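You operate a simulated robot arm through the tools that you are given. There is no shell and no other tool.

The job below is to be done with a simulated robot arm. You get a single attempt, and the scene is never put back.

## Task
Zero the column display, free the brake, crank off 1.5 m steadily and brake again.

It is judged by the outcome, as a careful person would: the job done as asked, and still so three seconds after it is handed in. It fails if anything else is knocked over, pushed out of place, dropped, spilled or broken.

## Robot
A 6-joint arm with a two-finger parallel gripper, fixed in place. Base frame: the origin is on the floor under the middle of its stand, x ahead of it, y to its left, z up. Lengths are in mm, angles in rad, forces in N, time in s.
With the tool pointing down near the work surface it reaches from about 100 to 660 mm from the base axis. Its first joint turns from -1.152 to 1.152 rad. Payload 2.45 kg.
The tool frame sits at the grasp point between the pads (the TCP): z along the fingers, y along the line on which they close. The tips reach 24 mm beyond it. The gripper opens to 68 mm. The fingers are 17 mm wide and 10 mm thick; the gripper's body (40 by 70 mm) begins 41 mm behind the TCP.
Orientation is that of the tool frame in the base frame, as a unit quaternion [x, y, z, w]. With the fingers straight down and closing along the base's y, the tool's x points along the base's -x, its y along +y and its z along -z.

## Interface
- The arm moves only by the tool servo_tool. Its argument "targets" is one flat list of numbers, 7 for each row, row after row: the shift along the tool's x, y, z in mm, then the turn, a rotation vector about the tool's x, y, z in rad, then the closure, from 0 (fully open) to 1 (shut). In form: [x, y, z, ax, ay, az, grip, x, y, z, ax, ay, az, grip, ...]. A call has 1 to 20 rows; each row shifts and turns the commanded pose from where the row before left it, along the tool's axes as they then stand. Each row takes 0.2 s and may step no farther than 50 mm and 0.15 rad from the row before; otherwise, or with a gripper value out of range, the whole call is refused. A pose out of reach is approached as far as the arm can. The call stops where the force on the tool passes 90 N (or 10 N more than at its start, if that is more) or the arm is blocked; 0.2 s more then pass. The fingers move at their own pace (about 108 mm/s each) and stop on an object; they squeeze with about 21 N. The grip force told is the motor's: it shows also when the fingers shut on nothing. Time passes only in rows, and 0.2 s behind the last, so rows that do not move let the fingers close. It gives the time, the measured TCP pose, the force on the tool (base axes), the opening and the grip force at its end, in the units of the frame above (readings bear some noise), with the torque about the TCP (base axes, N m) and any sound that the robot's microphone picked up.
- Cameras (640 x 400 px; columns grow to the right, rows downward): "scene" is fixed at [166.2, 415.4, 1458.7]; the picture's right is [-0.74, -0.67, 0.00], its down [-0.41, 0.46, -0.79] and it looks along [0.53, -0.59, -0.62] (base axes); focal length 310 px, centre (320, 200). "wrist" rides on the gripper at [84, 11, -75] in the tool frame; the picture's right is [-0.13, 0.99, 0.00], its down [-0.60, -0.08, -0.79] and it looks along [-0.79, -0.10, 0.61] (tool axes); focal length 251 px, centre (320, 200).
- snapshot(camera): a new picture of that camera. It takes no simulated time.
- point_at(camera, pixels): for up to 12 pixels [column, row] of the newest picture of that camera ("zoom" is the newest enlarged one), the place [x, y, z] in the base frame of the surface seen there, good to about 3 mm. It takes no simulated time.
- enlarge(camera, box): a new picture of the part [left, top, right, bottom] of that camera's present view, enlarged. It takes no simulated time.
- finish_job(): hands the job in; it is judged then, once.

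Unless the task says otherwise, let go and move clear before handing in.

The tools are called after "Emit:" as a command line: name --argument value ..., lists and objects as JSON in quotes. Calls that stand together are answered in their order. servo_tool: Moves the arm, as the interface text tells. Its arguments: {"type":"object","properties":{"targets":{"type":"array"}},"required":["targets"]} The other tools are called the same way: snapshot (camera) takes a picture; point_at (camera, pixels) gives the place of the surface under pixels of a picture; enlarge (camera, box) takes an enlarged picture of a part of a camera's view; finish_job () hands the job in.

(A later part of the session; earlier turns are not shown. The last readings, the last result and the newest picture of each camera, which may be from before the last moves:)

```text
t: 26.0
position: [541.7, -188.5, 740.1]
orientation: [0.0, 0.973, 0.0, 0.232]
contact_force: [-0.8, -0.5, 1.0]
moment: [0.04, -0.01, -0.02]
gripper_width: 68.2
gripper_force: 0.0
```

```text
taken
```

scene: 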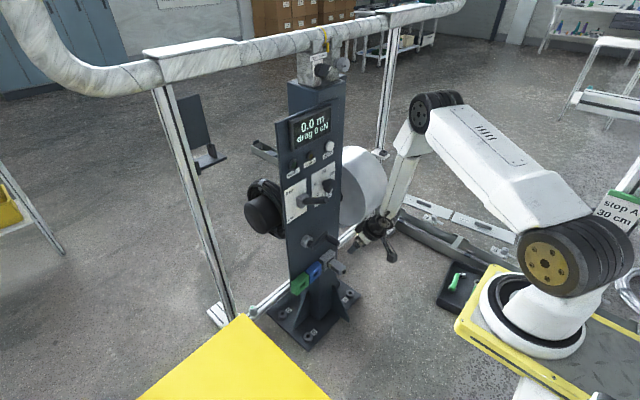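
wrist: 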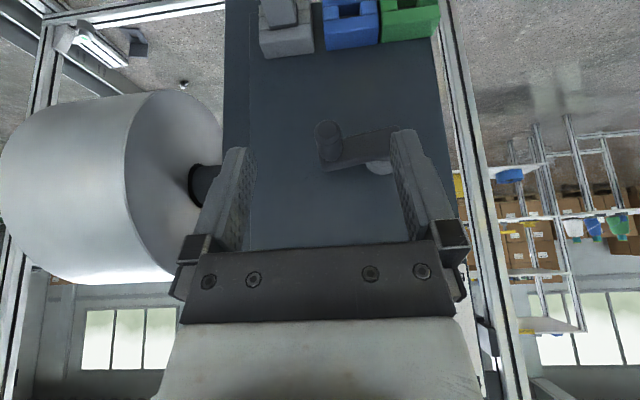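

Reachable. The crank handle is near wrist pixel (326,140). I'll measure hub, arm and handle from here.

Emit:
enlarge --camera "wrist" --box '[290, 100, 420, 190]'

Emit:
point_at --camera "wrist" --pixels '[[327, 124], [330, 140], [330, 152], [316, 130], [341, 135], [345, 140], [365, 137], [385, 132], [372, 168], [388, 168], [380, 172], [365, 165]]'

Emit:
point_at --camera "scene" --pixels '[[304, 240], [308, 236], [312, 240], [307, 247], [314, 244], [325, 235], [331, 240], [336, 244], [327, 232], [334, 247], [330, 235]]'

```text
4.44 times, centred on (355, 145) of wrist
```

zoom: 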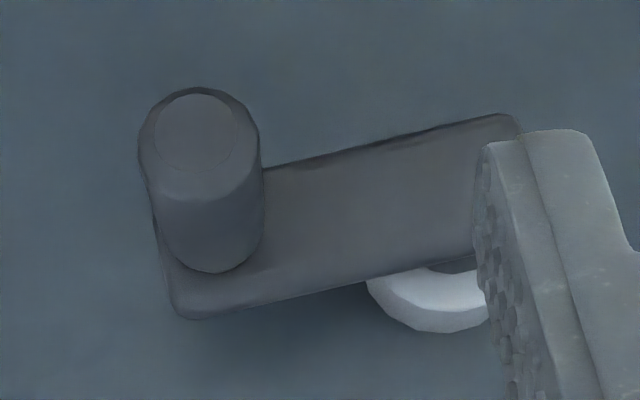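

```text
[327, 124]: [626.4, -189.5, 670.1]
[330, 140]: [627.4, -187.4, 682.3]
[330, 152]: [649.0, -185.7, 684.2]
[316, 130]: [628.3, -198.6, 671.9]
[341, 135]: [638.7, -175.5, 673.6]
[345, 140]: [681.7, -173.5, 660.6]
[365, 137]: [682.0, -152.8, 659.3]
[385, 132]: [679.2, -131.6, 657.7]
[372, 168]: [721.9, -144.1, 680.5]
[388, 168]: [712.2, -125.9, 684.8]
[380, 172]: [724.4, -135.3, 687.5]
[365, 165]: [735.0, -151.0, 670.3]
```

```text
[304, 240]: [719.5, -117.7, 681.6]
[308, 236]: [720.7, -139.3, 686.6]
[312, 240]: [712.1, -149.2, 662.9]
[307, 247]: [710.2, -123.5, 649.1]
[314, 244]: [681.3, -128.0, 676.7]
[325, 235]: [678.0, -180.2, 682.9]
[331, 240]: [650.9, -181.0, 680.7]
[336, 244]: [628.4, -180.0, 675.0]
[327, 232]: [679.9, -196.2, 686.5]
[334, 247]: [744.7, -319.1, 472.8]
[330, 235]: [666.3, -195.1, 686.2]
```

The handle axis is near (y≈-187.5, z≈673), the hub centre near (y≈-128.5, z≈669), so the radius is ~59 mm. Before gripping, I'll check that the lowest point of the turn (x≈640, y≈-128, z≈609), which is empty space now, is within reach at ~55° tilt.

Emit:
servo_tool --targets '[0, 0, 0, 0, -0.14, 0, 0.5, 6.5, 15, 26, 0, 0, 0, 0.5, 6.5, 15, 26, 0, 0, 0, 0.5, 6.5, 15, 26, 0, 0, 0, 0.5, 6.5, 15, 26, 0, 0, 0, 0.5]'

Emit:
snapshot --camera "scene"

```text
t: 27.2
position: [584.6, -132.1, 641.9]
orientation: [0.001, 0.954, 0.003, 0.298]
contact_force: [0.0, -0.2, 0.0]
moment: [0.0, -0.01, 0.01]
gripper_width: 34.0
gripper_force: 0.0
out of reach, approached as far as the arm can: row 3
```

```text
taken
```

scene: 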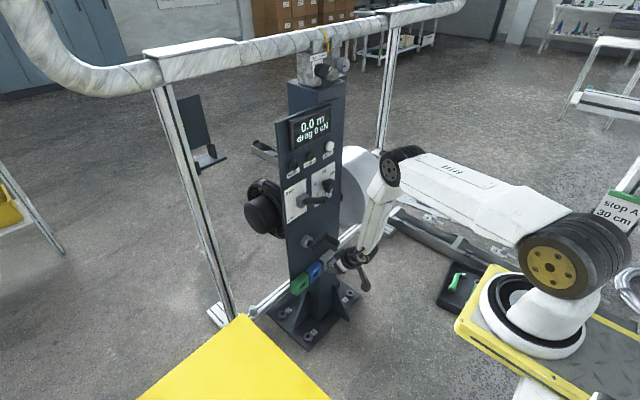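

The arm is well bent, so outer reach is fine; the limit is how far the wrist can pitch up. I'll check the arm's link positions to understand the margin.

Emit:
point_at --camera "scene" --pixels '[[391, 172], [408, 160], [381, 205], [370, 240], [358, 258], [345, 262], [335, 265], [545, 262], [362, 285]]'

Emit:
enlarge --camera "scene" --box '[290, 140, 430, 310]'

```text
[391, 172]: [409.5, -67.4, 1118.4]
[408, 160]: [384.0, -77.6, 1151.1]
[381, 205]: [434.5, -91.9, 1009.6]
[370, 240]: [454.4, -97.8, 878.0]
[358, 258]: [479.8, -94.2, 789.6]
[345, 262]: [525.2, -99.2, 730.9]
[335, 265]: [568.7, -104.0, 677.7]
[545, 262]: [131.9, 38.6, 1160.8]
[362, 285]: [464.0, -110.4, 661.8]
```

```text
2.35 times, centred on (360, 225) of scene
```

zoom: 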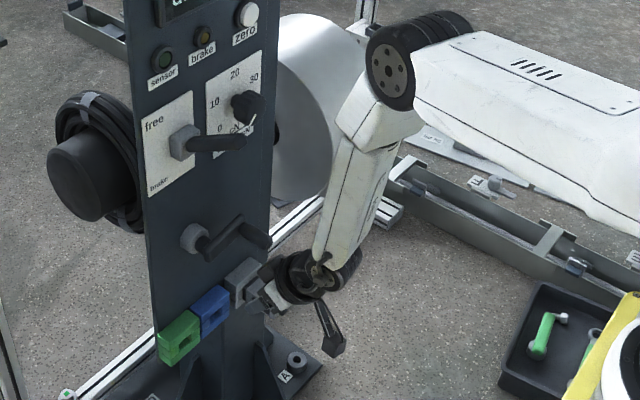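

From the link positions, I judge a ~40° tilt at x≈640 will keep the wrist well conditioned throughout the circle. I'll go to a pre-grasp point above and in front of the handle, opening the fingers.

Emit:
servo_tool --targets '[-14.8, -18.5, -21.3, 0, 0, 0, 0.5, -14.8, -18.5, -21.3, 0, 0, 0, 0.5, -14.8, -18.5, -21.3, 0, 0, 0, 0.2, -12.3, 0, 8.6, 0, 0, 0, 0, 0, 0, 0, 0, 0, 0, 0]'

Emit:
snapshot --camera "wrist"

```text
t: 28.4
position: [598.2, -185.9, 719.4]
orientation: [0.0, 0.954, 0.0, 0.299]
contact_force: [0.5, -0.1, -0.1]
moment: [0.0, -0.04, -0.03]
gripper_width: 68.0
gripper_force: 0.0
```

```text
taken
```

wrist: 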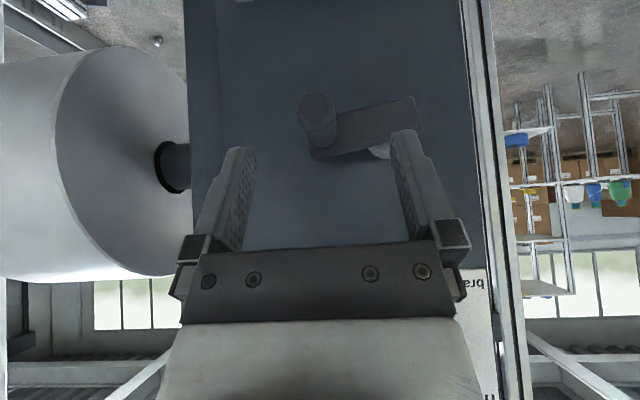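

The handle (317,120) lies between the fingers. I'll re-measure its centre before advancing.

Emit:
point_at --camera "wrist" --pixels '[[316, 105], [300, 108], [333, 106], [318, 128], [303, 125], [336, 125], [322, 145], [319, 136], [345, 130], [400, 110], [380, 152], [310, 155]]'

```text
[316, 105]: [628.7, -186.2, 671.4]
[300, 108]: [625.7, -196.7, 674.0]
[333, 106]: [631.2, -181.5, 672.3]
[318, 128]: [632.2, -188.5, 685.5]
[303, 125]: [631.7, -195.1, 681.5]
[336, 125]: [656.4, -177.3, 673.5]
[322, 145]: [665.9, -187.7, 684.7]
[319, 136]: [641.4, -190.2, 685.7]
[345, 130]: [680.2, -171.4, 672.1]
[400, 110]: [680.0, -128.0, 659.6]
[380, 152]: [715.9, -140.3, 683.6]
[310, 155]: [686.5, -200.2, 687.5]
```

Handle centre ≈ (y -188, z 674). Advancing with open fingers to straddle it, then tilting the tool up to ~40°.

Emit:
servo_tool --targets '[-2.1, -0.5, 15.3, 0, 0, 0, 0, -2.1, -0.5, 15.3, 0, 0, 0, 0, -2.1, -0.5, 15.3, 0, 0, 0, 0, -2.1, -0.5, 15.3, 0, 0, 0, 0, 0, 0, 0, 0, -0.09, 0, 0, 0, 0, 0, 0, -0.09, 0, 0, 0, 0, 0, 0, -0.08, 0, 0, 0, 0, 0, 0, 0, 0, 0]'

Emit:
snapshot --camera "wrist"

Emit:
enlarge --camera "scene" --box '[270, 180, 410, 290]'

```text
t: 30.2
position: [641.3, -188.1, 674.3]
orientation: [0.0, 0.907, -0.001, 0.42]
contact_force: [0.0, 0.7, -0.2]
moment: [0.0, -0.01, -0.01]
gripper_width: 68.0
gripper_force: 0.1
```

```text
taken
```

wrist: 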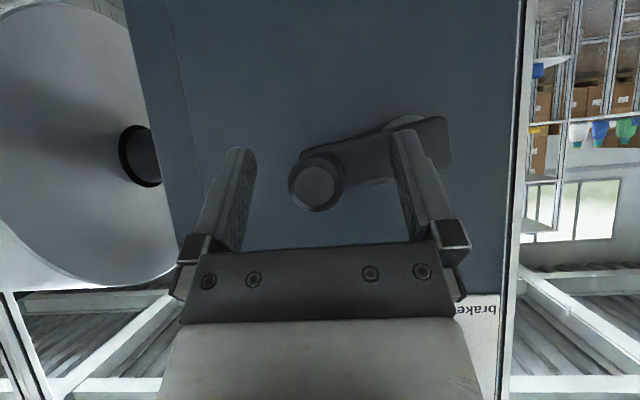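

```text
3.64 times, centred on (340, 235) of scene
```

zoom: 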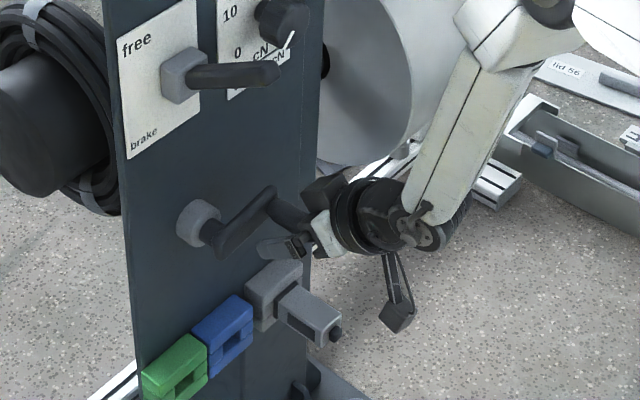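

The handle is centred between the fingers at tilt ~40°. Closing the grip on it now.

Emit:
servo_tool --targets '[0, 0, 0, 0, 0, 0, 0.5, 0, 0, 0, 0, 0, 0, 1, 0, 0, 0, 0, 0, 0, 1, 0, 0, 0, 0, 0, 0, 1]'

Emit:
snapshot --camera "wrist"

Emit:
enlarge --camera "scene" --box '[270, 100, 410, 290]'

```text
t: 31.2
position: [641.6, -189.2, 674.5]
orientation: [0.0, 0.908, -0.001, 0.42]
contact_force: [-0.4, -11.6, -4.0]
moment: [-0.14, -0.32, -0.1]
gripper_width: 23.0
gripper_force: 39.6
```

```text
taken
```

wrist: 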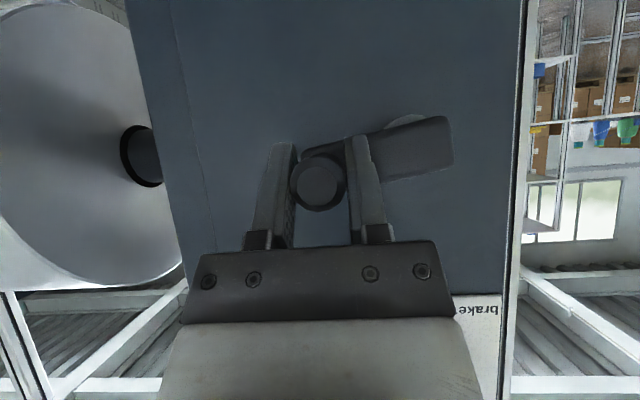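

```text
2.11 times, centred on (340, 195) of scene
```

zoom: 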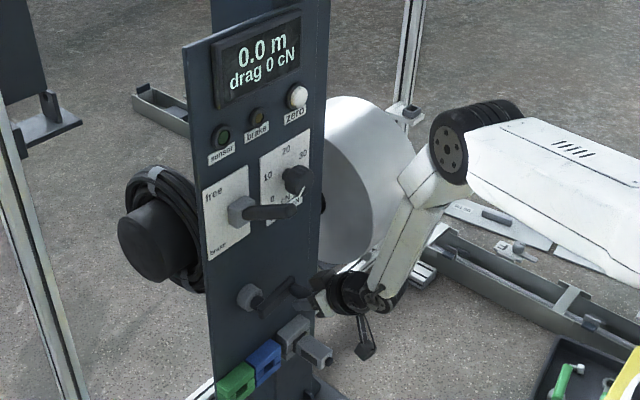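

Gripped at 23 mm with a small side load (-11.6 N in y), so I'll ease 1 mm toward -y and then try the first ~30° clockwise (handle moving down), slowly, to check the resistance and the display's direction.

Emit:
servo_tool --targets '[0, -1, 0, 0, 0, 0, 1, 4.03, -0.2, 3.42, 0, 0, 0, 1, 4.03, 0.2, 3.42, 0, 0, 0, 1, 3.98, 0.7, 3.38, 0, 0, 0, 1, 3.94, 1.1, 3.34, 0, 0, 0, 1, 3.84, 1.6, 3.25, 0, 0, 0, 1, 3.72, 2.0, 3.16, 0, 0, 0, 1]'

Emit:
enlarge --camera "scene" --box '[270, 100, 410, 290]'

Emit:
snapshot --camera "wrist"

```text
t: 32.8
position: [641.6, -188.2, 644.6]
orientation: [0.002, 0.907, -0.002, 0.421]
contact_force: [8.3, -26.9, -7.0]
moment: [0.32, -0.48, -0.34]
gripper_width: 23.1
gripper_force: 39.2
```

```text
2.11 times, centred on (340, 195) of scene
```

zoom: 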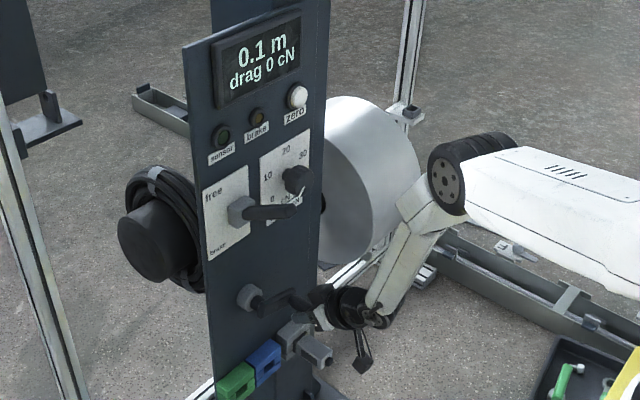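

```text
taken
```

wrist: 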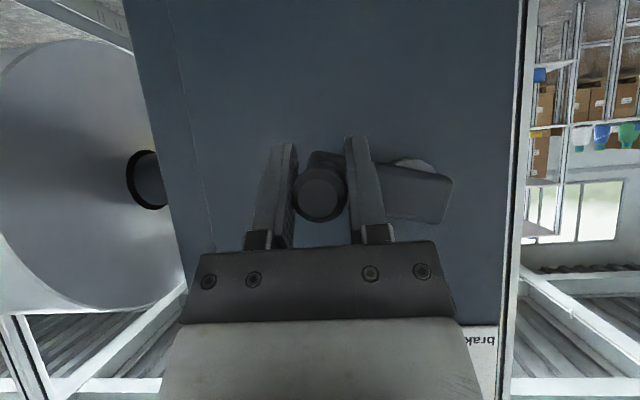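

Clockwise is the paying-off direction: the display went from 0.0 to 0.1 m in ~30°. The -27 N side load tells me the true circle's centre is lower than I assumed, so I'll re-measure the hub.

Emit:
enlarge --camera "scene" --box '[290, 225, 350, 265]'

Emit:
enlarge --camera "wrist" --box '[280, 120, 480, 250]'

```text
10.00 times, centred on (320, 245) of scene
```

zoom: 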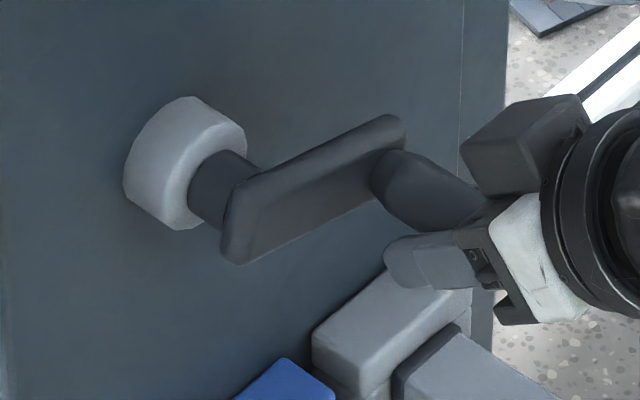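

```text
3.08 times, centred on (380, 185) of wrist
```

zoom: 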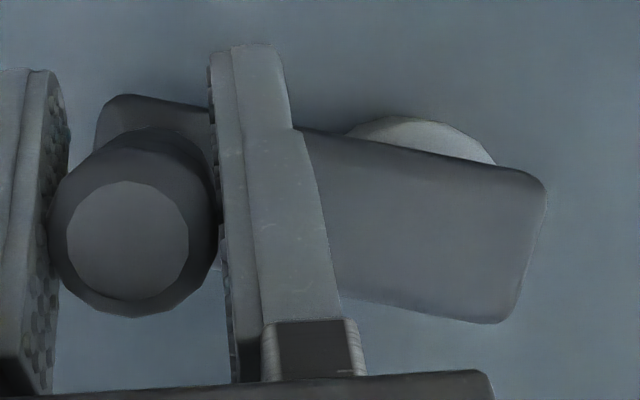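

Emit:
point_at --camera "zoom" --pixels '[[535, 185], [495, 312], [320, 145], [350, 290], [525, 250], [440, 230], [360, 122], [420, 120], [485, 155], [130, 240], [130, 310], [130, 160]]'

Emit:
point_at --camera "scene" --pixels '[[303.5, 240], [306, 236], [310, 236], [305, 246], [306.5, 247], [308, 240], [311, 246], [312, 250], [320, 243], [328, 237]]'

```text
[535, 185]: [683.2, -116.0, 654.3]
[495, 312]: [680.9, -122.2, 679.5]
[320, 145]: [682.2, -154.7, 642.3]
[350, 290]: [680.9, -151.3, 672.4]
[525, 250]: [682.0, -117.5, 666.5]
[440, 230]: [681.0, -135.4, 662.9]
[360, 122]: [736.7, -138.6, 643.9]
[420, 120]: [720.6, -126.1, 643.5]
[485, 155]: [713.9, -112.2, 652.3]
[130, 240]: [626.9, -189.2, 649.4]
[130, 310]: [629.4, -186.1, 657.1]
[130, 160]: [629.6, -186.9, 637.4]
```

```text
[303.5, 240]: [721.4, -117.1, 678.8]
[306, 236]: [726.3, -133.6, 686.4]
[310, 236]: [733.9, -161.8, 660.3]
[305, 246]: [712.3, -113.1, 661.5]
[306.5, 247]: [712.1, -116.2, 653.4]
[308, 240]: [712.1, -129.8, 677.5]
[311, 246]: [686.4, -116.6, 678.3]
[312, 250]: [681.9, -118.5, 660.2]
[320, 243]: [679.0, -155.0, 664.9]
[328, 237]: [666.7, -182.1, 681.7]
```

The refined hub centre is about (y -129, z 664) with radius ~61 mm. I'll continue clockwise on this corrected circle, slowly, to about 239° and check load and display.

Emit:
servo_tool --targets '[2.44, -1.7, 2.07, 0, 0, 0, 1, 4.4, 2.85, 3.73, 0, 0, 0, 1, 4.14, 3.38, 3.51, 0, 0, 0, 1, 3.84, 3.93, 3.25, 0, 0, 0, 1, 3.51, 4.44, 2.98, 0, 0, 0, 1, 3.12, 4.89, 2.65, 0, 0, 0, 1, 2.73, 5.29, 2.32, 0, 0, 0, 1]'

Emit:
enlarge --camera "scene" --box '[270, 100, 410, 290]'

Emit:
snapshot --camera "wrist"

```text
t: 34.4
position: [640.9, -159.9, 609.6]
orientation: [-0.003, 0.909, 0.001, 0.418]
contact_force: [14.9, -10.7, -28.5]
moment: [0.07, 0.23, -0.42]
gripper_width: 22.9
gripper_force: 39.2
```

```text
2.11 times, centred on (340, 195) of scene
```

zoom: 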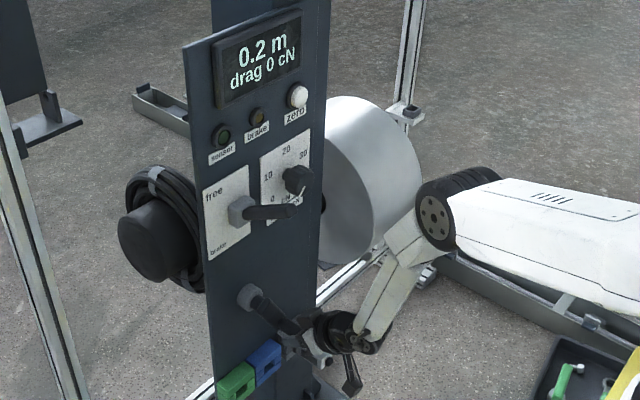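

```text
taken
```

wrist: 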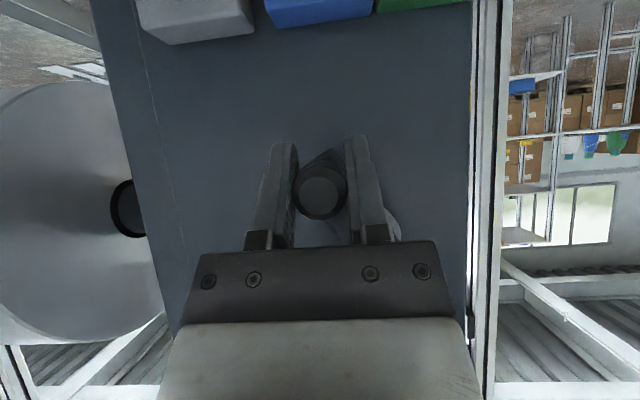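

Display 0.2 m after ~73°, so roughly 1 m per turn. The three handle positions fit a circle of centre (y -130.7, z 661.8), radius ~59.8 mm; I'll carry on around the bottom with that.

Emit:
servo_tool --targets '[3.78, 6.34, 3.2, 0, 0, 0, 1, 1.63, 5.87, 1.38, 0, 0, 0, 1, 1.15, 6.08, 0.98, 0, 0, 0, 1, 0.66, 6.2, 0.56, 0, 0, 0, 1, 0.17, 6.26, 0.14, 0, 0, 0, 1, -0.34, 6.24, -0.28, 0, 0, 0, 1, -0.82, 6.16, -0.7, 0, 0, 0, 1, -1.32, 6.02, -1.12, 0, 0, 0, 1, -1.79, 5.8, -1.51, 0, 0, 0, 1, -2.24, 5.53, -1.9, 0, 0, 0, 1]'

Emit:
enlarge --camera "scene" --box '[270, 100, 410, 290]'

Emit:
snapshot --camera "wrist"

```text
t: 36.6
position: [641.4, -103.8, 606.2]
orientation: [0.0, 0.909, 0.005, 0.417]
contact_force: [-30.4, -3.5, 6.6]
moment: [-0.04, -0.66, -0.18]
gripper_width: 23.6
gripper_force: 39.4
out of reach, approached as far as the arm can: row 10
```

```text
2.11 times, centred on (340, 195) of scene
```

zoom: 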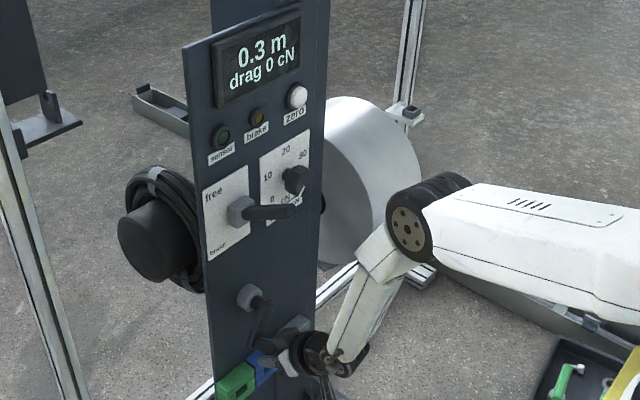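

```text
taken
```

wrist: 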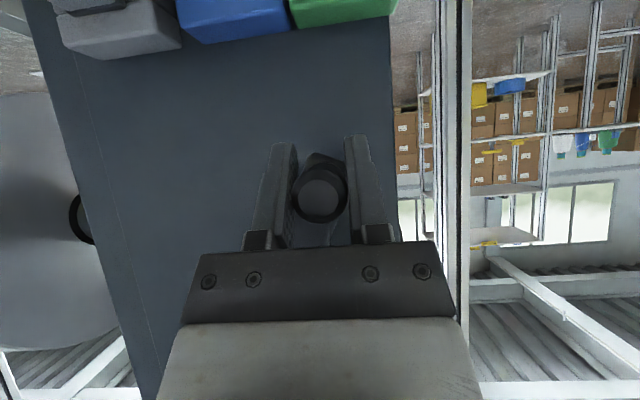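

Display 0.3 m. Row 10 met a wrist limit: leaning the gripper about the handle's own axis (base x, wrist toward -y) keeps the same grip and takes the wrist away from that limit. I'll do this 22° lean in place, slowly.

Emit:
servo_tool --targets '[0, 0, 0, -0.0311, 0, 0.0367, 1, 0, 0, 0, -0.0311, 0, 0.0367, 1, 0, 0, 0, -0.0311, 0, 0.0367, 1, 0, 0, 0, -0.0311, 0, 0.0367, 1]'

Emit:
enlarge --camera "scene" --box '[270, 100, 410, 290]'

```text
t: 37.6
position: [644.1, -103.4, 607.3]
orientation: [0.04, 0.904, 0.088, 0.416]
contact_force: [-2.8, 10.8, -19.4]
moment: [-0.15, 0.11, 0.16]
gripper_width: 23.5
gripper_force: 39.5
```

```text
2.11 times, centred on (340, 195) of scene
```

zoom: 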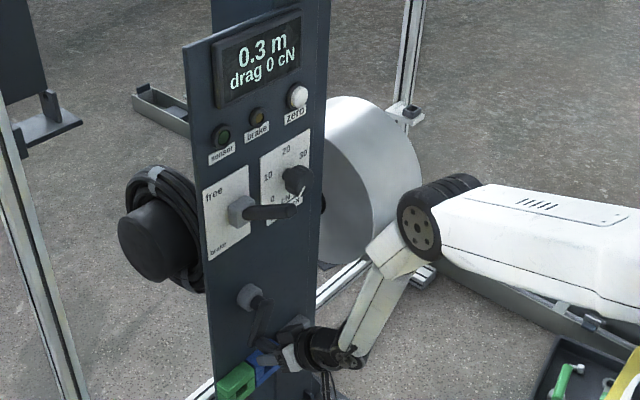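

The lean is going well (11° so far, no limit). I'll continue cranking clockwise while finishing the lean to 22°, up toward the +y side.

Emit:
servo_tool --targets '[0.92, 7.42, -0.53, -0.0311, 0, 0.0367, 1, -1.18, 5.86, -2.31, -0.0311, 0, 0.0367, 1, -1.43, 5.72, -2.53, -0.0311, 0, 0.0367, 1, -2.33, 5.56, -1.97, -0.0311, 0, 0.0367, 1, -2.56, 5.37, -2.17, 0, 0, 0, 1, -2.97, 4.99, -2.52, 0, 0, 0, 1, -3.36, 4.55, -2.85, 0, 0, 0, 1, -3.7, 4.07, -3.14, 0, 0, 0, 1]'

Emit:
enlarge --camera "scene" --box '[270, 100, 410, 290]'

Emit:
snapshot --camera "wrist"

```text
t: 39.4
position: [642.4, -72.4, 647.1]
orientation: [0.081, 0.89, 0.172, 0.415]
contact_force: [5.1, -9.9, 3.1]
moment: [0.05, 0.06, -0.16]
gripper_width: 23.4
gripper_force: 39.3
```

```text
2.11 times, centred on (340, 195) of scene
```

zoom: 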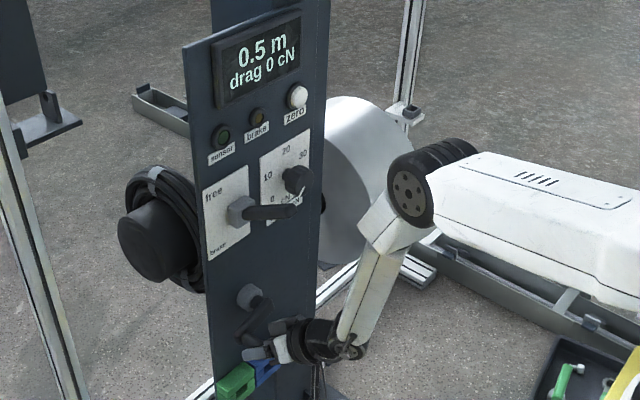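

```text
taken
```

wrist: 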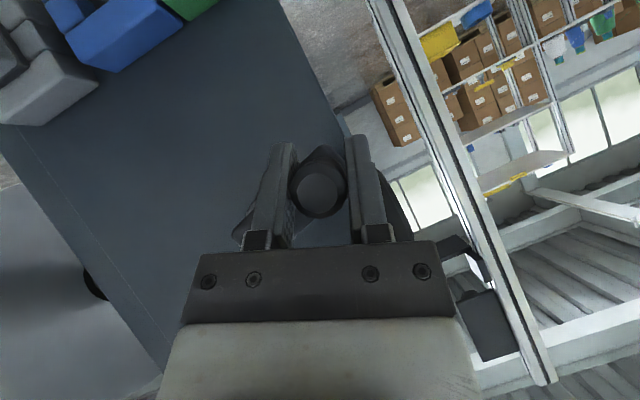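

0.5 m now, at ~177° of turning, with low forces — about 0.94 m per turn, so roughly 400° remain. Continuing at the same steady pace up the +y side.

Emit:
servo_tool --targets '[-4.006, 3.541, -3.396, 0, 0, 0, 1, -4.266, 2.973, -3.617, 0, 0, 0, 1, -4.48, 2.372, -3.799, 0, 0, 0, 1, -4.645, 1.745, -3.938, 0, 0, 0, 1, -4.759, 1.1, -4.035, 0, 0, 0, 1, -4.82, 0.442, -4.087, 0, 0, 0, 1, -4.829, -0.221, -4.095, 0, 0, 0, 1, -4.785, -0.881, -4.057, 0, 0, 0, 1, -4.688, -1.532, -3.975, 0, 0, 0, 1, -4.541, -2.166, -3.85, 0, 0, 0, 1]'

Emit:
enlarge --camera "scene" --box '[270, 100, 410, 290]'

Emit:
snapshot --camera "wrist"

```text
t: 41.6
position: [641.5, -82.5, 704.2]
orientation: [0.076, 0.89, 0.174, 0.414]
contact_force: [-14.6, 32.2, 18.3]
moment: [0.36, 0.68, -0.15]
gripper_width: 23.5
gripper_force: 40.2
```

```text
2.11 times, centred on (340, 195) of scene
```

zoom: 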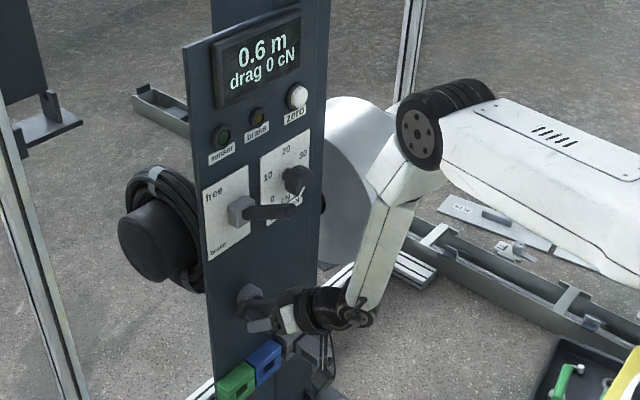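

```text
taken
```

wrist: 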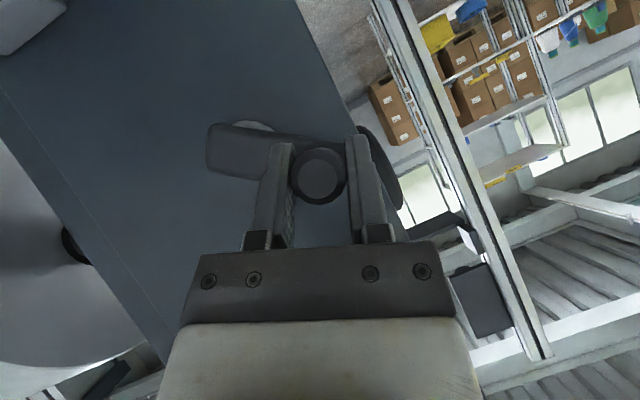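

0.6 m with an outward side load of ~37 N, so the handle has shifted a bit within the pads. I'll measure the handle and hub in this view to correct my circle.

Emit:
enlarge --camera "wrist" --box '[200, 110, 420, 250]'

Emit:
point_at --camera "wrist" --pixels '[[320, 178], [320, 160], [320, 197], [302, 178], [339, 178], [212, 150], [225, 130], [228, 172], [250, 125], [265, 124], [213, 165], [240, 150]]'

Emit:
enlarge --camera "scene" --box '[290, 225, 350, 265]'

```text
2.86 times, centred on (310, 180) of wrist
```

zoom: 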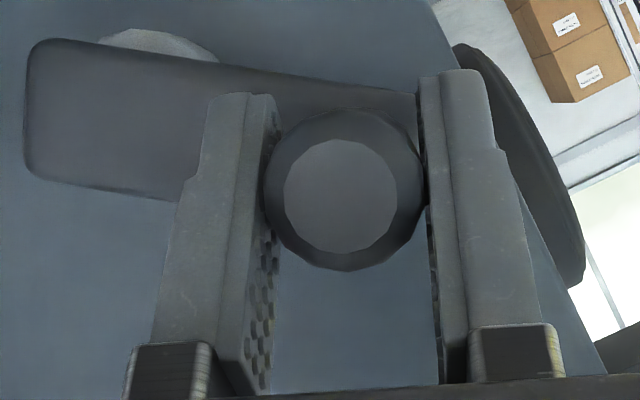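

```text
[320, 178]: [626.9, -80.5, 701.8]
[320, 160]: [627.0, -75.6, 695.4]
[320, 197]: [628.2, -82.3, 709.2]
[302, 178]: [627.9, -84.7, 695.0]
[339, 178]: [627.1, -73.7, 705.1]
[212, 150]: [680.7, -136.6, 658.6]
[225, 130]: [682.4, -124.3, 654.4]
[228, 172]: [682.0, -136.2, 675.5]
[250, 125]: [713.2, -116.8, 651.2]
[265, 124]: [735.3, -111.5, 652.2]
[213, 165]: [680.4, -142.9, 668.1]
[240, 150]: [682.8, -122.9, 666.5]
```

```text
10.00 times, centred on (320, 245) of scene
```

zoom: 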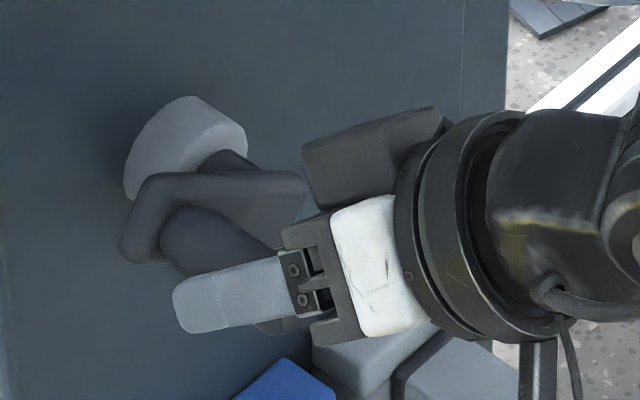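

The measured hub/handle now put the centre near (y -129.7, z 664), radius ~60.6 mm. Continuing with the corrected circle over the top.

Emit:
servo_tool --targets '[-3.85, 0.15, -3.26, 0, 0, 0, 1, -4.24, -3.07, -3.6, 0, 0, 0, 1, -3.96, -3.64, -3.36, 0, 0, 0, 1, -3.65, -4.16, -3.1, 0, 0, 0, 1, -3.3, -4.64, -2.8, 0, 0, 0, 1, -2.92, -5.07, -2.48, 0, 0, 0, 1, -2.49, -5.44, -2.11, 0, 0, 0, 1, -2.04, -5.75, -1.73, 0, 0, 0, 1]'

Emit:
enlarge --camera "scene" --box '[270, 100, 410, 290]'

Emit:
snapshot --camera "wrist"

```text
t: 43.4
position: [644.3, -129.1, 725.8]
orientation: [0.079, 0.889, 0.173, 0.416]
contact_force: [16.3, 9.2, 9.6]
moment: [0.55, 0.12, -0.02]
gripper_width: 23.3
gripper_force: 40.3
```

```text
2.11 times, centred on (340, 195) of scene
```

zoom: 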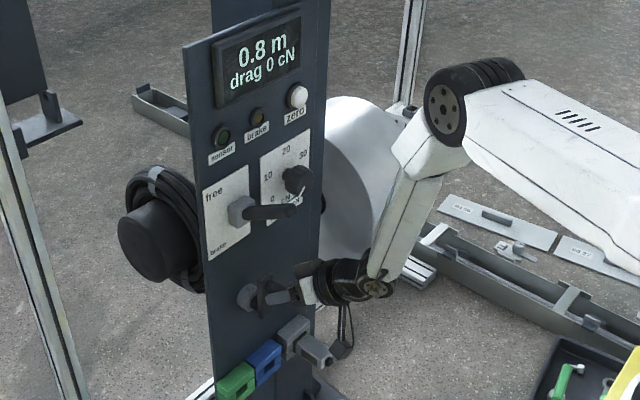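

```text
taken
```

wrist: 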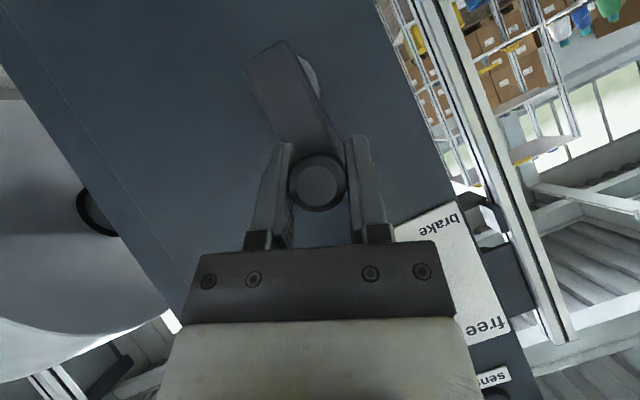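

0.8 m at ~277° of turning with light loads, consistent with almost exactly 1.0 m per turn; so about 260° remain. Continuing down the right side at the same pace.

Emit:
servo_tool --targets '[-1.576, -5.997, -1.336, 0, 0, 0, 1, -1.089, -6.181, -0.923, 0, 0, 0, 1, -0.59, -6.295, -0.5, 0, 0, 0, 1, -0.085, -6.342, -0.072, 0, 0, 0, 1, 0.422, -6.319, 0.358, 0, 0, 0, 1, 0.923, -6.226, 0.783, 0, 0, 0, 1, 1.415, -6.066, 1.2, 0, 0, 0, 1, 1.891, -5.839, 1.603, 0, 0, 0, 1, 2.346, -5.548, 1.99, 0, 0, 0, 1, 2.776, -5.196, 2.354, 0, 0, 0, 1, 3.176, -4.787, 2.693, 0, 0, 0, 1, 3.54, -4.326, 3.002, 0, 0, 0, 1]'

Emit:
enlarge --camera "scene" --box '[270, 100, 410, 290]'

Emit:
snapshot --camera "wrist"

```text
t: 46.0
position: [640.0, -184.6, 679.9]
orientation: [0.08, 0.892, 0.173, 0.411]
contact_force: [1.8, 10.8, -8.8]
moment: [-0.07, -0.34, -0.33]
gripper_width: 23.5
gripper_force: 39.7
```

```text
2.11 times, centred on (340, 195) of scene
```

zoom: 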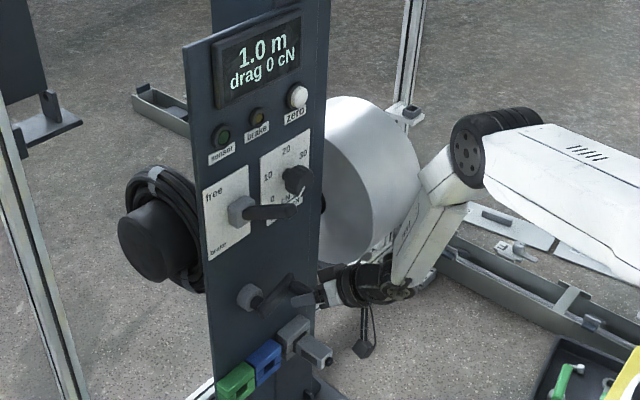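

```text
taken
```

wrist: 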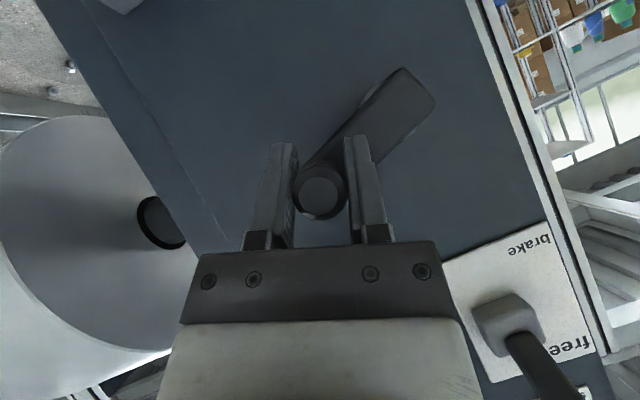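

Exactly 1.0 m after nearly one full turn, forces ~14 N. Next batch continues down the right side and along the bottom.

Emit:
servo_tool --targets '[3.865, -3.817, 3.277, 0, 0, 0, 1, 4.149, -3.267, 3.518, 0, 0, 0, 1, 4.386, -2.681, 3.719, 0, 0, 0, 1, 4.576, -2.065, 3.88, 0, 0, 0, 1, 4.716, -1.427, 3.999, 0, 0, 0, 1, 4.804, -0.773, 4.073, 0, 0, 0, 1, 4.839, -0.111, 4.103, 0, 0, 0, 1, 4.822, 0.553, 4.088, 0, 0, 0, 1, 4.751, 1.21, 4.028, 0, 0, 0, 1, 4.628, 1.855, 3.925, 0, 0, 0, 1]'

Emit:
enlarge --camera "scene" --box '[270, 100, 410, 290]'

Emit:
snapshot --camera "wrist"

```text
t: 48.2
position: [643.1, -174.6, 622.6]
orientation: [0.08, 0.89, 0.171, 0.414]
contact_force: [10.1, 7.1, 2.5]
moment: [-0.01, -0.3, -0.19]
gripper_width: 23.7
gripper_force: 40.2
```

```text
2.11 times, centred on (340, 195) of scene
```

zoom: 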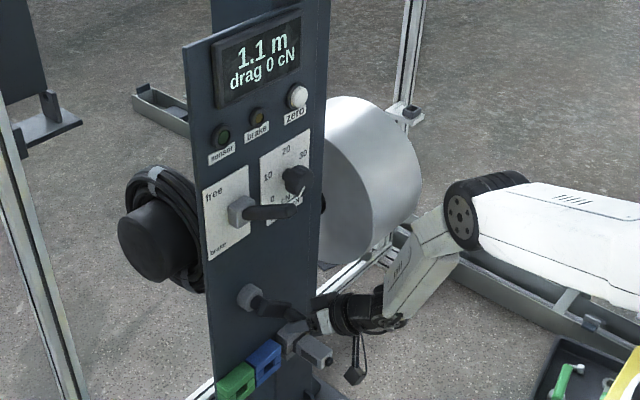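

```text
taken
```

wrist: 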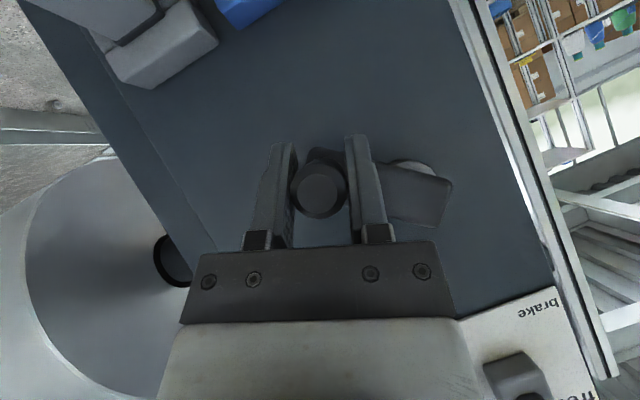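

1.1 m at ~411°, in line with 1.0 m/turn. Continuing across the bottom.

Emit:
servo_tool --targets '[4.455, 2.478, 3.778, 0, 0, 0, 1, 4.233, 3.075, 3.589, 0, 0, 0, 1, 3.965, 3.638, 3.362, 0, 0, 0, 1, 3.653, 4.162, 3.097, 0, 0, 0, 1, 3.301, 4.639, 2.799, 0, 0, 0, 1, 2.913, 5.066, 2.47, 0, 0, 0, 1, 2.493, 5.437, 2.114, 0, 0, 0, 1, 2.045, 5.749, 1.734, 0, 0, 0, 1, 1.576, 5.997, 1.336, 0, 0, 0, 1, 1.089, 6.181, 0.923, 0, 0, 0, 1, 0.59, 6.295, 0.5, 0, 0, 0, 1]'

Emit:
enlarge --camera "scene" --box '[270, 100, 410, 290]'

Emit:
snapshot --camera "wrist"

```text
t: 50.6
position: [641.3, -108.6, 603.7]
orientation: [0.081, 0.891, 0.173, 0.412]
contact_force: [-13.0, -4.6, -5.9]
moment: [0.59, -0.01, 0.02]
gripper_width: 23.9
gripper_force: 39.8
```

```text
2.11 times, centred on (340, 195) of scene
```

zoom: 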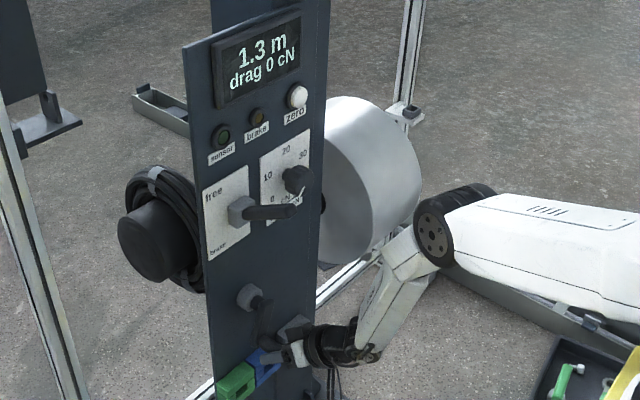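

```text
taken
```

wrist: 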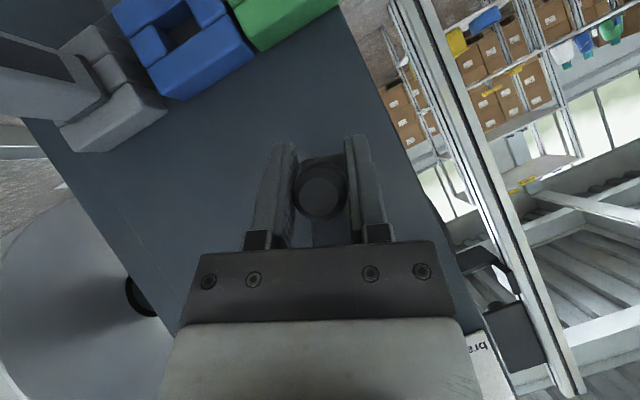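

1.3 m at ~477°. I'll go on ~40° and then home in on the 1.45→ display change so I can stop close to a true 1.50.

Emit:
servo_tool --targets '[0.085, 6.342, 0.072, 0, 0, 0, 1, -0.422, 6.319, -0.358, 0, 0, 0, 1, -0.923, 6.226, -0.783, 0, 0, 0, 1, -1.415, 6.066, -1.2, 0, 0, 0, 1, -1.891, 5.839, -1.603, 0, 0, 0, 1, -2.346, 5.548, -1.99, 0, 0, 0, 1]'

Emit:
enlarge --camera "scene" --box '[270, 100, 410, 290]'

Emit:
snapshot --camera "wrist"

```text
t: 52.0
position: [641.9, -80.8, 628.4]
orientation: [0.08, 0.891, 0.173, 0.413]
contact_force: [-18.0, -4.0, 1.2]
moment: [0.05, -0.3, -0.23]
gripper_width: 23.5
gripper_force: 39.5
```

```text
2.11 times, centred on (340, 195) of scene
```

zoom: 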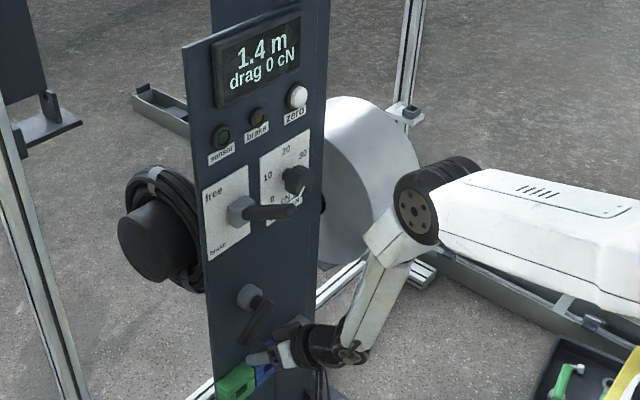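

```text
taken
```

wrist: 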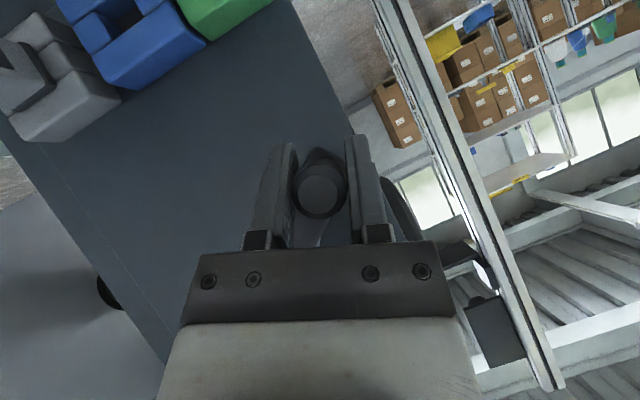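

1.4 m. One more 6° step, then look for the display change.

Emit:
servo_tool --targets '[-2.776, 5.196, -2.354, 0, 0, 0, 1]'

Emit:
enlarge --camera "scene" --box '[280, 100, 360, 160]'

```text
t: 52.4
position: [642.4, -76.5, 636.1]
orientation: [0.078, 0.89, 0.173, 0.415]
contact_force: [-24.3, -3.1, 10.2]
moment: [-0.37, -0.6, -0.3]
gripper_width: 23.7
gripper_force: 40.4
```

```text
6.67 times, centred on (320, 130) of scene
```

zoom: 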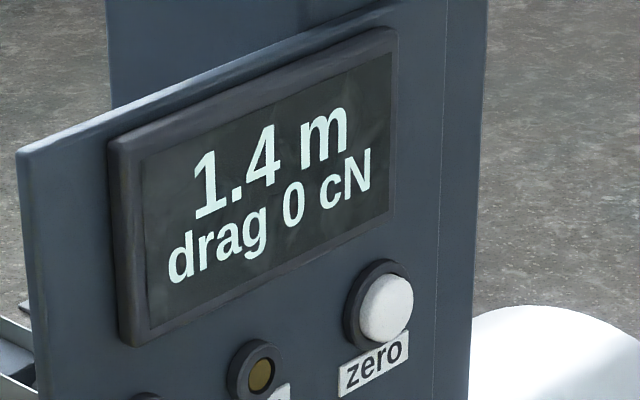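

Still 1.4 m (estimated ~1.44). Another 6° step.

Emit:
servo_tool --targets '[-3.176, 4.787, -2.693, 0, 0, 0, 1]'

Emit:
enlarge --camera "scene" --box '[280, 100, 360, 160]'

```text
t: 52.8
position: [643.0, -74.5, 640.4]
orientation: [0.08, 0.89, 0.172, 0.415]
contact_force: [-16.6, -7.8, 4.8]
moment: [-0.11, -0.3, -0.34]
gripper_width: 23.5
gripper_force: 39.1
```

```text
6.67 times, centred on (320, 130) of scene
```

zoom: 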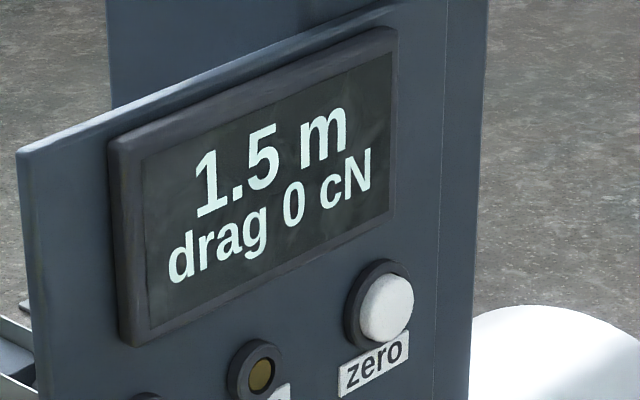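

The display just changed to 1.5 m (true value ~1.455). I'll go ~16° further to sit in the middle of the 1.5 band.

Emit:
servo_tool --targets '[-3.54, 4.326, -3.002, 0, 0, 0, 1, -3.865, 3.817, -3.277, 0, 0, 0, 1, -2.6, 2.05, -2.2, 0, 0, 0, 1, 0, 0, 0, 0, 0, 0, 1]'

Emit:
enlarge --camera "scene" --box '[270, 100, 410, 290]'

Emit:
snapshot --camera "wrist"

```text
t: 53.8
position: [643.3, -69.6, 656.3]
orientation: [0.079, 0.89, 0.173, 0.414]
contact_force: [-1.0, -2.4, 1.9]
moment: [-0.01, 0.2, -0.26]
gripper_width: 23.3
gripper_force: 39.7
```

```text
2.11 times, centred on (340, 195) of scene
```

zoom: 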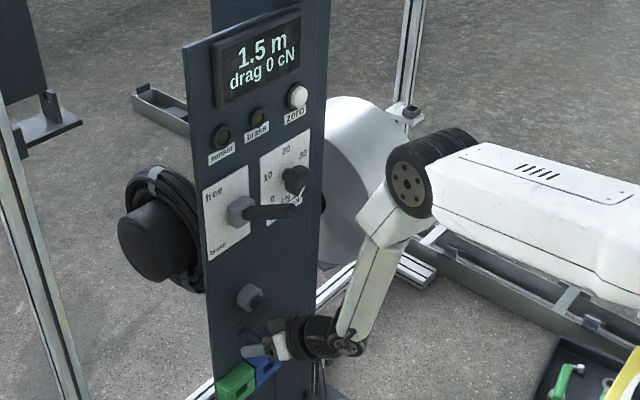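

```text
taken
```

wrist: 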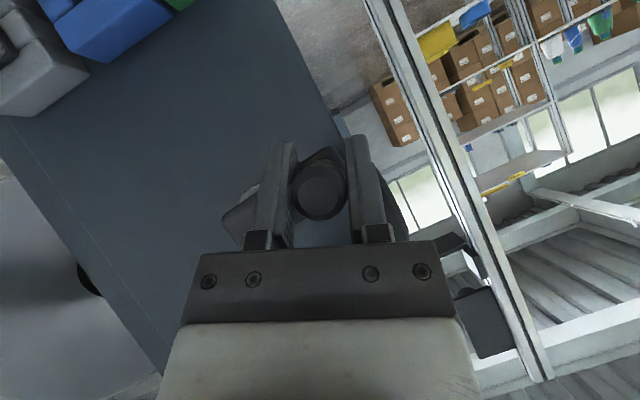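

Display 1.5 m, handle at ~541° of travel, forces near zero. I'll open the fingers gently and check that the crank stays put with the brake free.

Emit:
servo_tool --targets '[0, 0, 0, 0, 0, 0, 0.6, 0, 0, 0, 0, 0, 0, 0.5, 0, 0, 0, 0, 0, 0, 0.5]'

Emit:
enlarge --camera "scene" --box '[270, 100, 410, 290]'

Emit:
snapshot --camera "wrist"

```text
t: 54.6
position: [641.0, -69.3, 654.5]
orientation: [0.08, 0.891, 0.172, 0.413]
contact_force: [-0.2, 0.2, 0.0]
moment: [0.01, 0.01, -0.01]
gripper_width: 34.0
gripper_force: 0.1
```

```text
2.11 times, centred on (340, 195) of scene
```

zoom: 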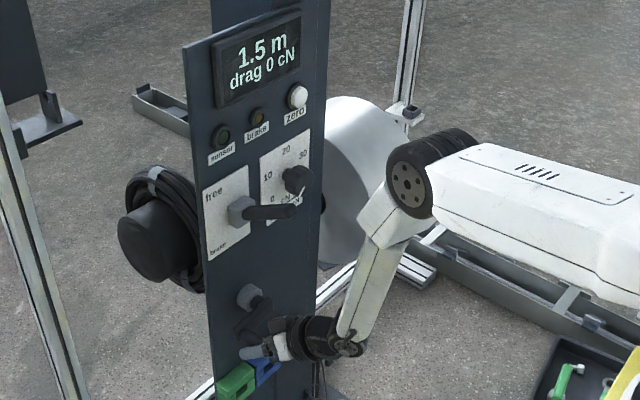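

```text
taken
```

wrist: 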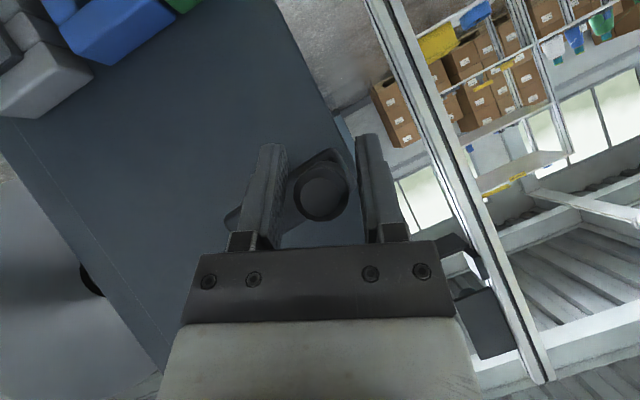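

The crank holds still at 1.5 m. Opening fully and withdrawing straight back along the tool axis.

Emit:
servo_tool --targets '[0, 0, 0, 0, 0, 0, 0, 0, 0, 0, 0, 0, 0, 0, 0, 0, -15, 0, 0, 0, 0, 0, 0, -25, 0, 0, 0, 0, 0, 0, -30, 0, 0, 0, 0, 0, 0, -30, 0, 0, 0, 0]'

Emit:
snapshot --camera "scene"

Emit:
enlarge --camera "scene" --box '[270, 100, 410, 290]'

```text
t: 56.0
position: [566.3, -94.4, 716.3]
orientation: [0.08, 0.891, 0.172, 0.413]
contact_force: [0.5, -0.5, 0.4]
moment: [-0.02, -0.02, 0.0]
gripper_width: 68.1
gripper_force: 0.0
```

```text
taken
```

scene: 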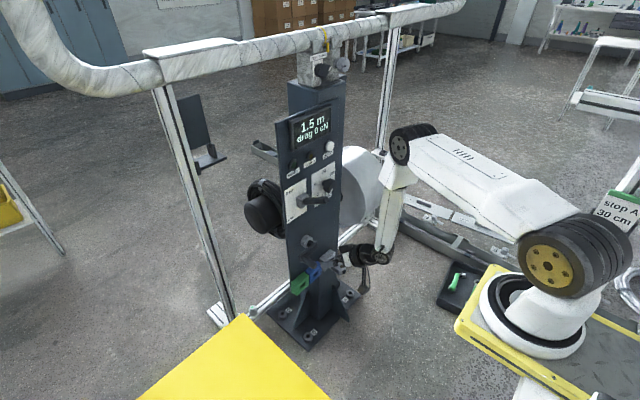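

```text
2.11 times, centred on (340, 195) of scene
```

zoom: 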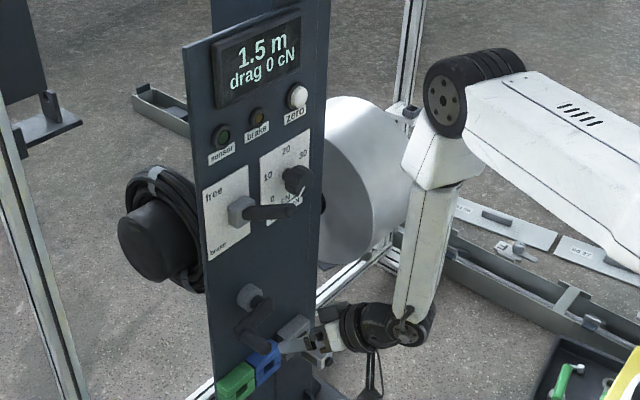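

The crank and display stay at 1.5 m. I'll now move clear toward y≈-188, tilt the tool back to ~63° and undo the lean, returning to the route I know is reachable for the lever.

Emit:
servo_tool --targets '[-7.1, -19.6, -13.9, 0, 0, 0, 0, -7.1, -19.6, -13.9, 0, 0, 0, 0, -7.1, -19.6, -13.9, 0, 0, 0, 0, -7.1, -19.6, -13.9, 0, 0, 0, 0, 0, 0, 0, 0, 0.1, 0, 0, 0, 0, 0, 0, 0.1, 0, 0, 0, 0, 0, 0, 0.1, 0, 0, 0, 0, 0, 0, 0.1, 0, 0, 0, 0, 0, 0.0857, 0, -0.0433, 0, 0, 0, 0, 0.0857, 0, -0.0433, 0, 0, 0, 0, 0.0857, 0, -0.0433, 0, 0, 0, 0, 0.0857, 0, -0.0433, 0]'

Emit:
snapshot --camera "scene"

```text
t: 58.6
position: [540.7, -188.5, 737.9]
orientation: [-0.001, 0.973, 0.0, 0.233]
contact_force: [-1.4, -0.2, -0.6]
moment: [0.02, -0.02, -0.01]
gripper_width: 68.0
gripper_force: 0.0
```

```text
taken
```

scene: 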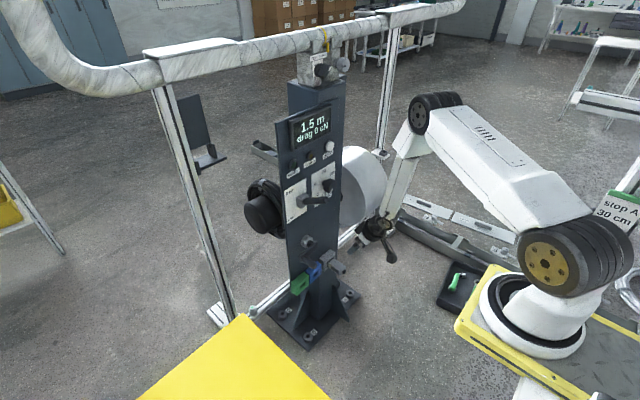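

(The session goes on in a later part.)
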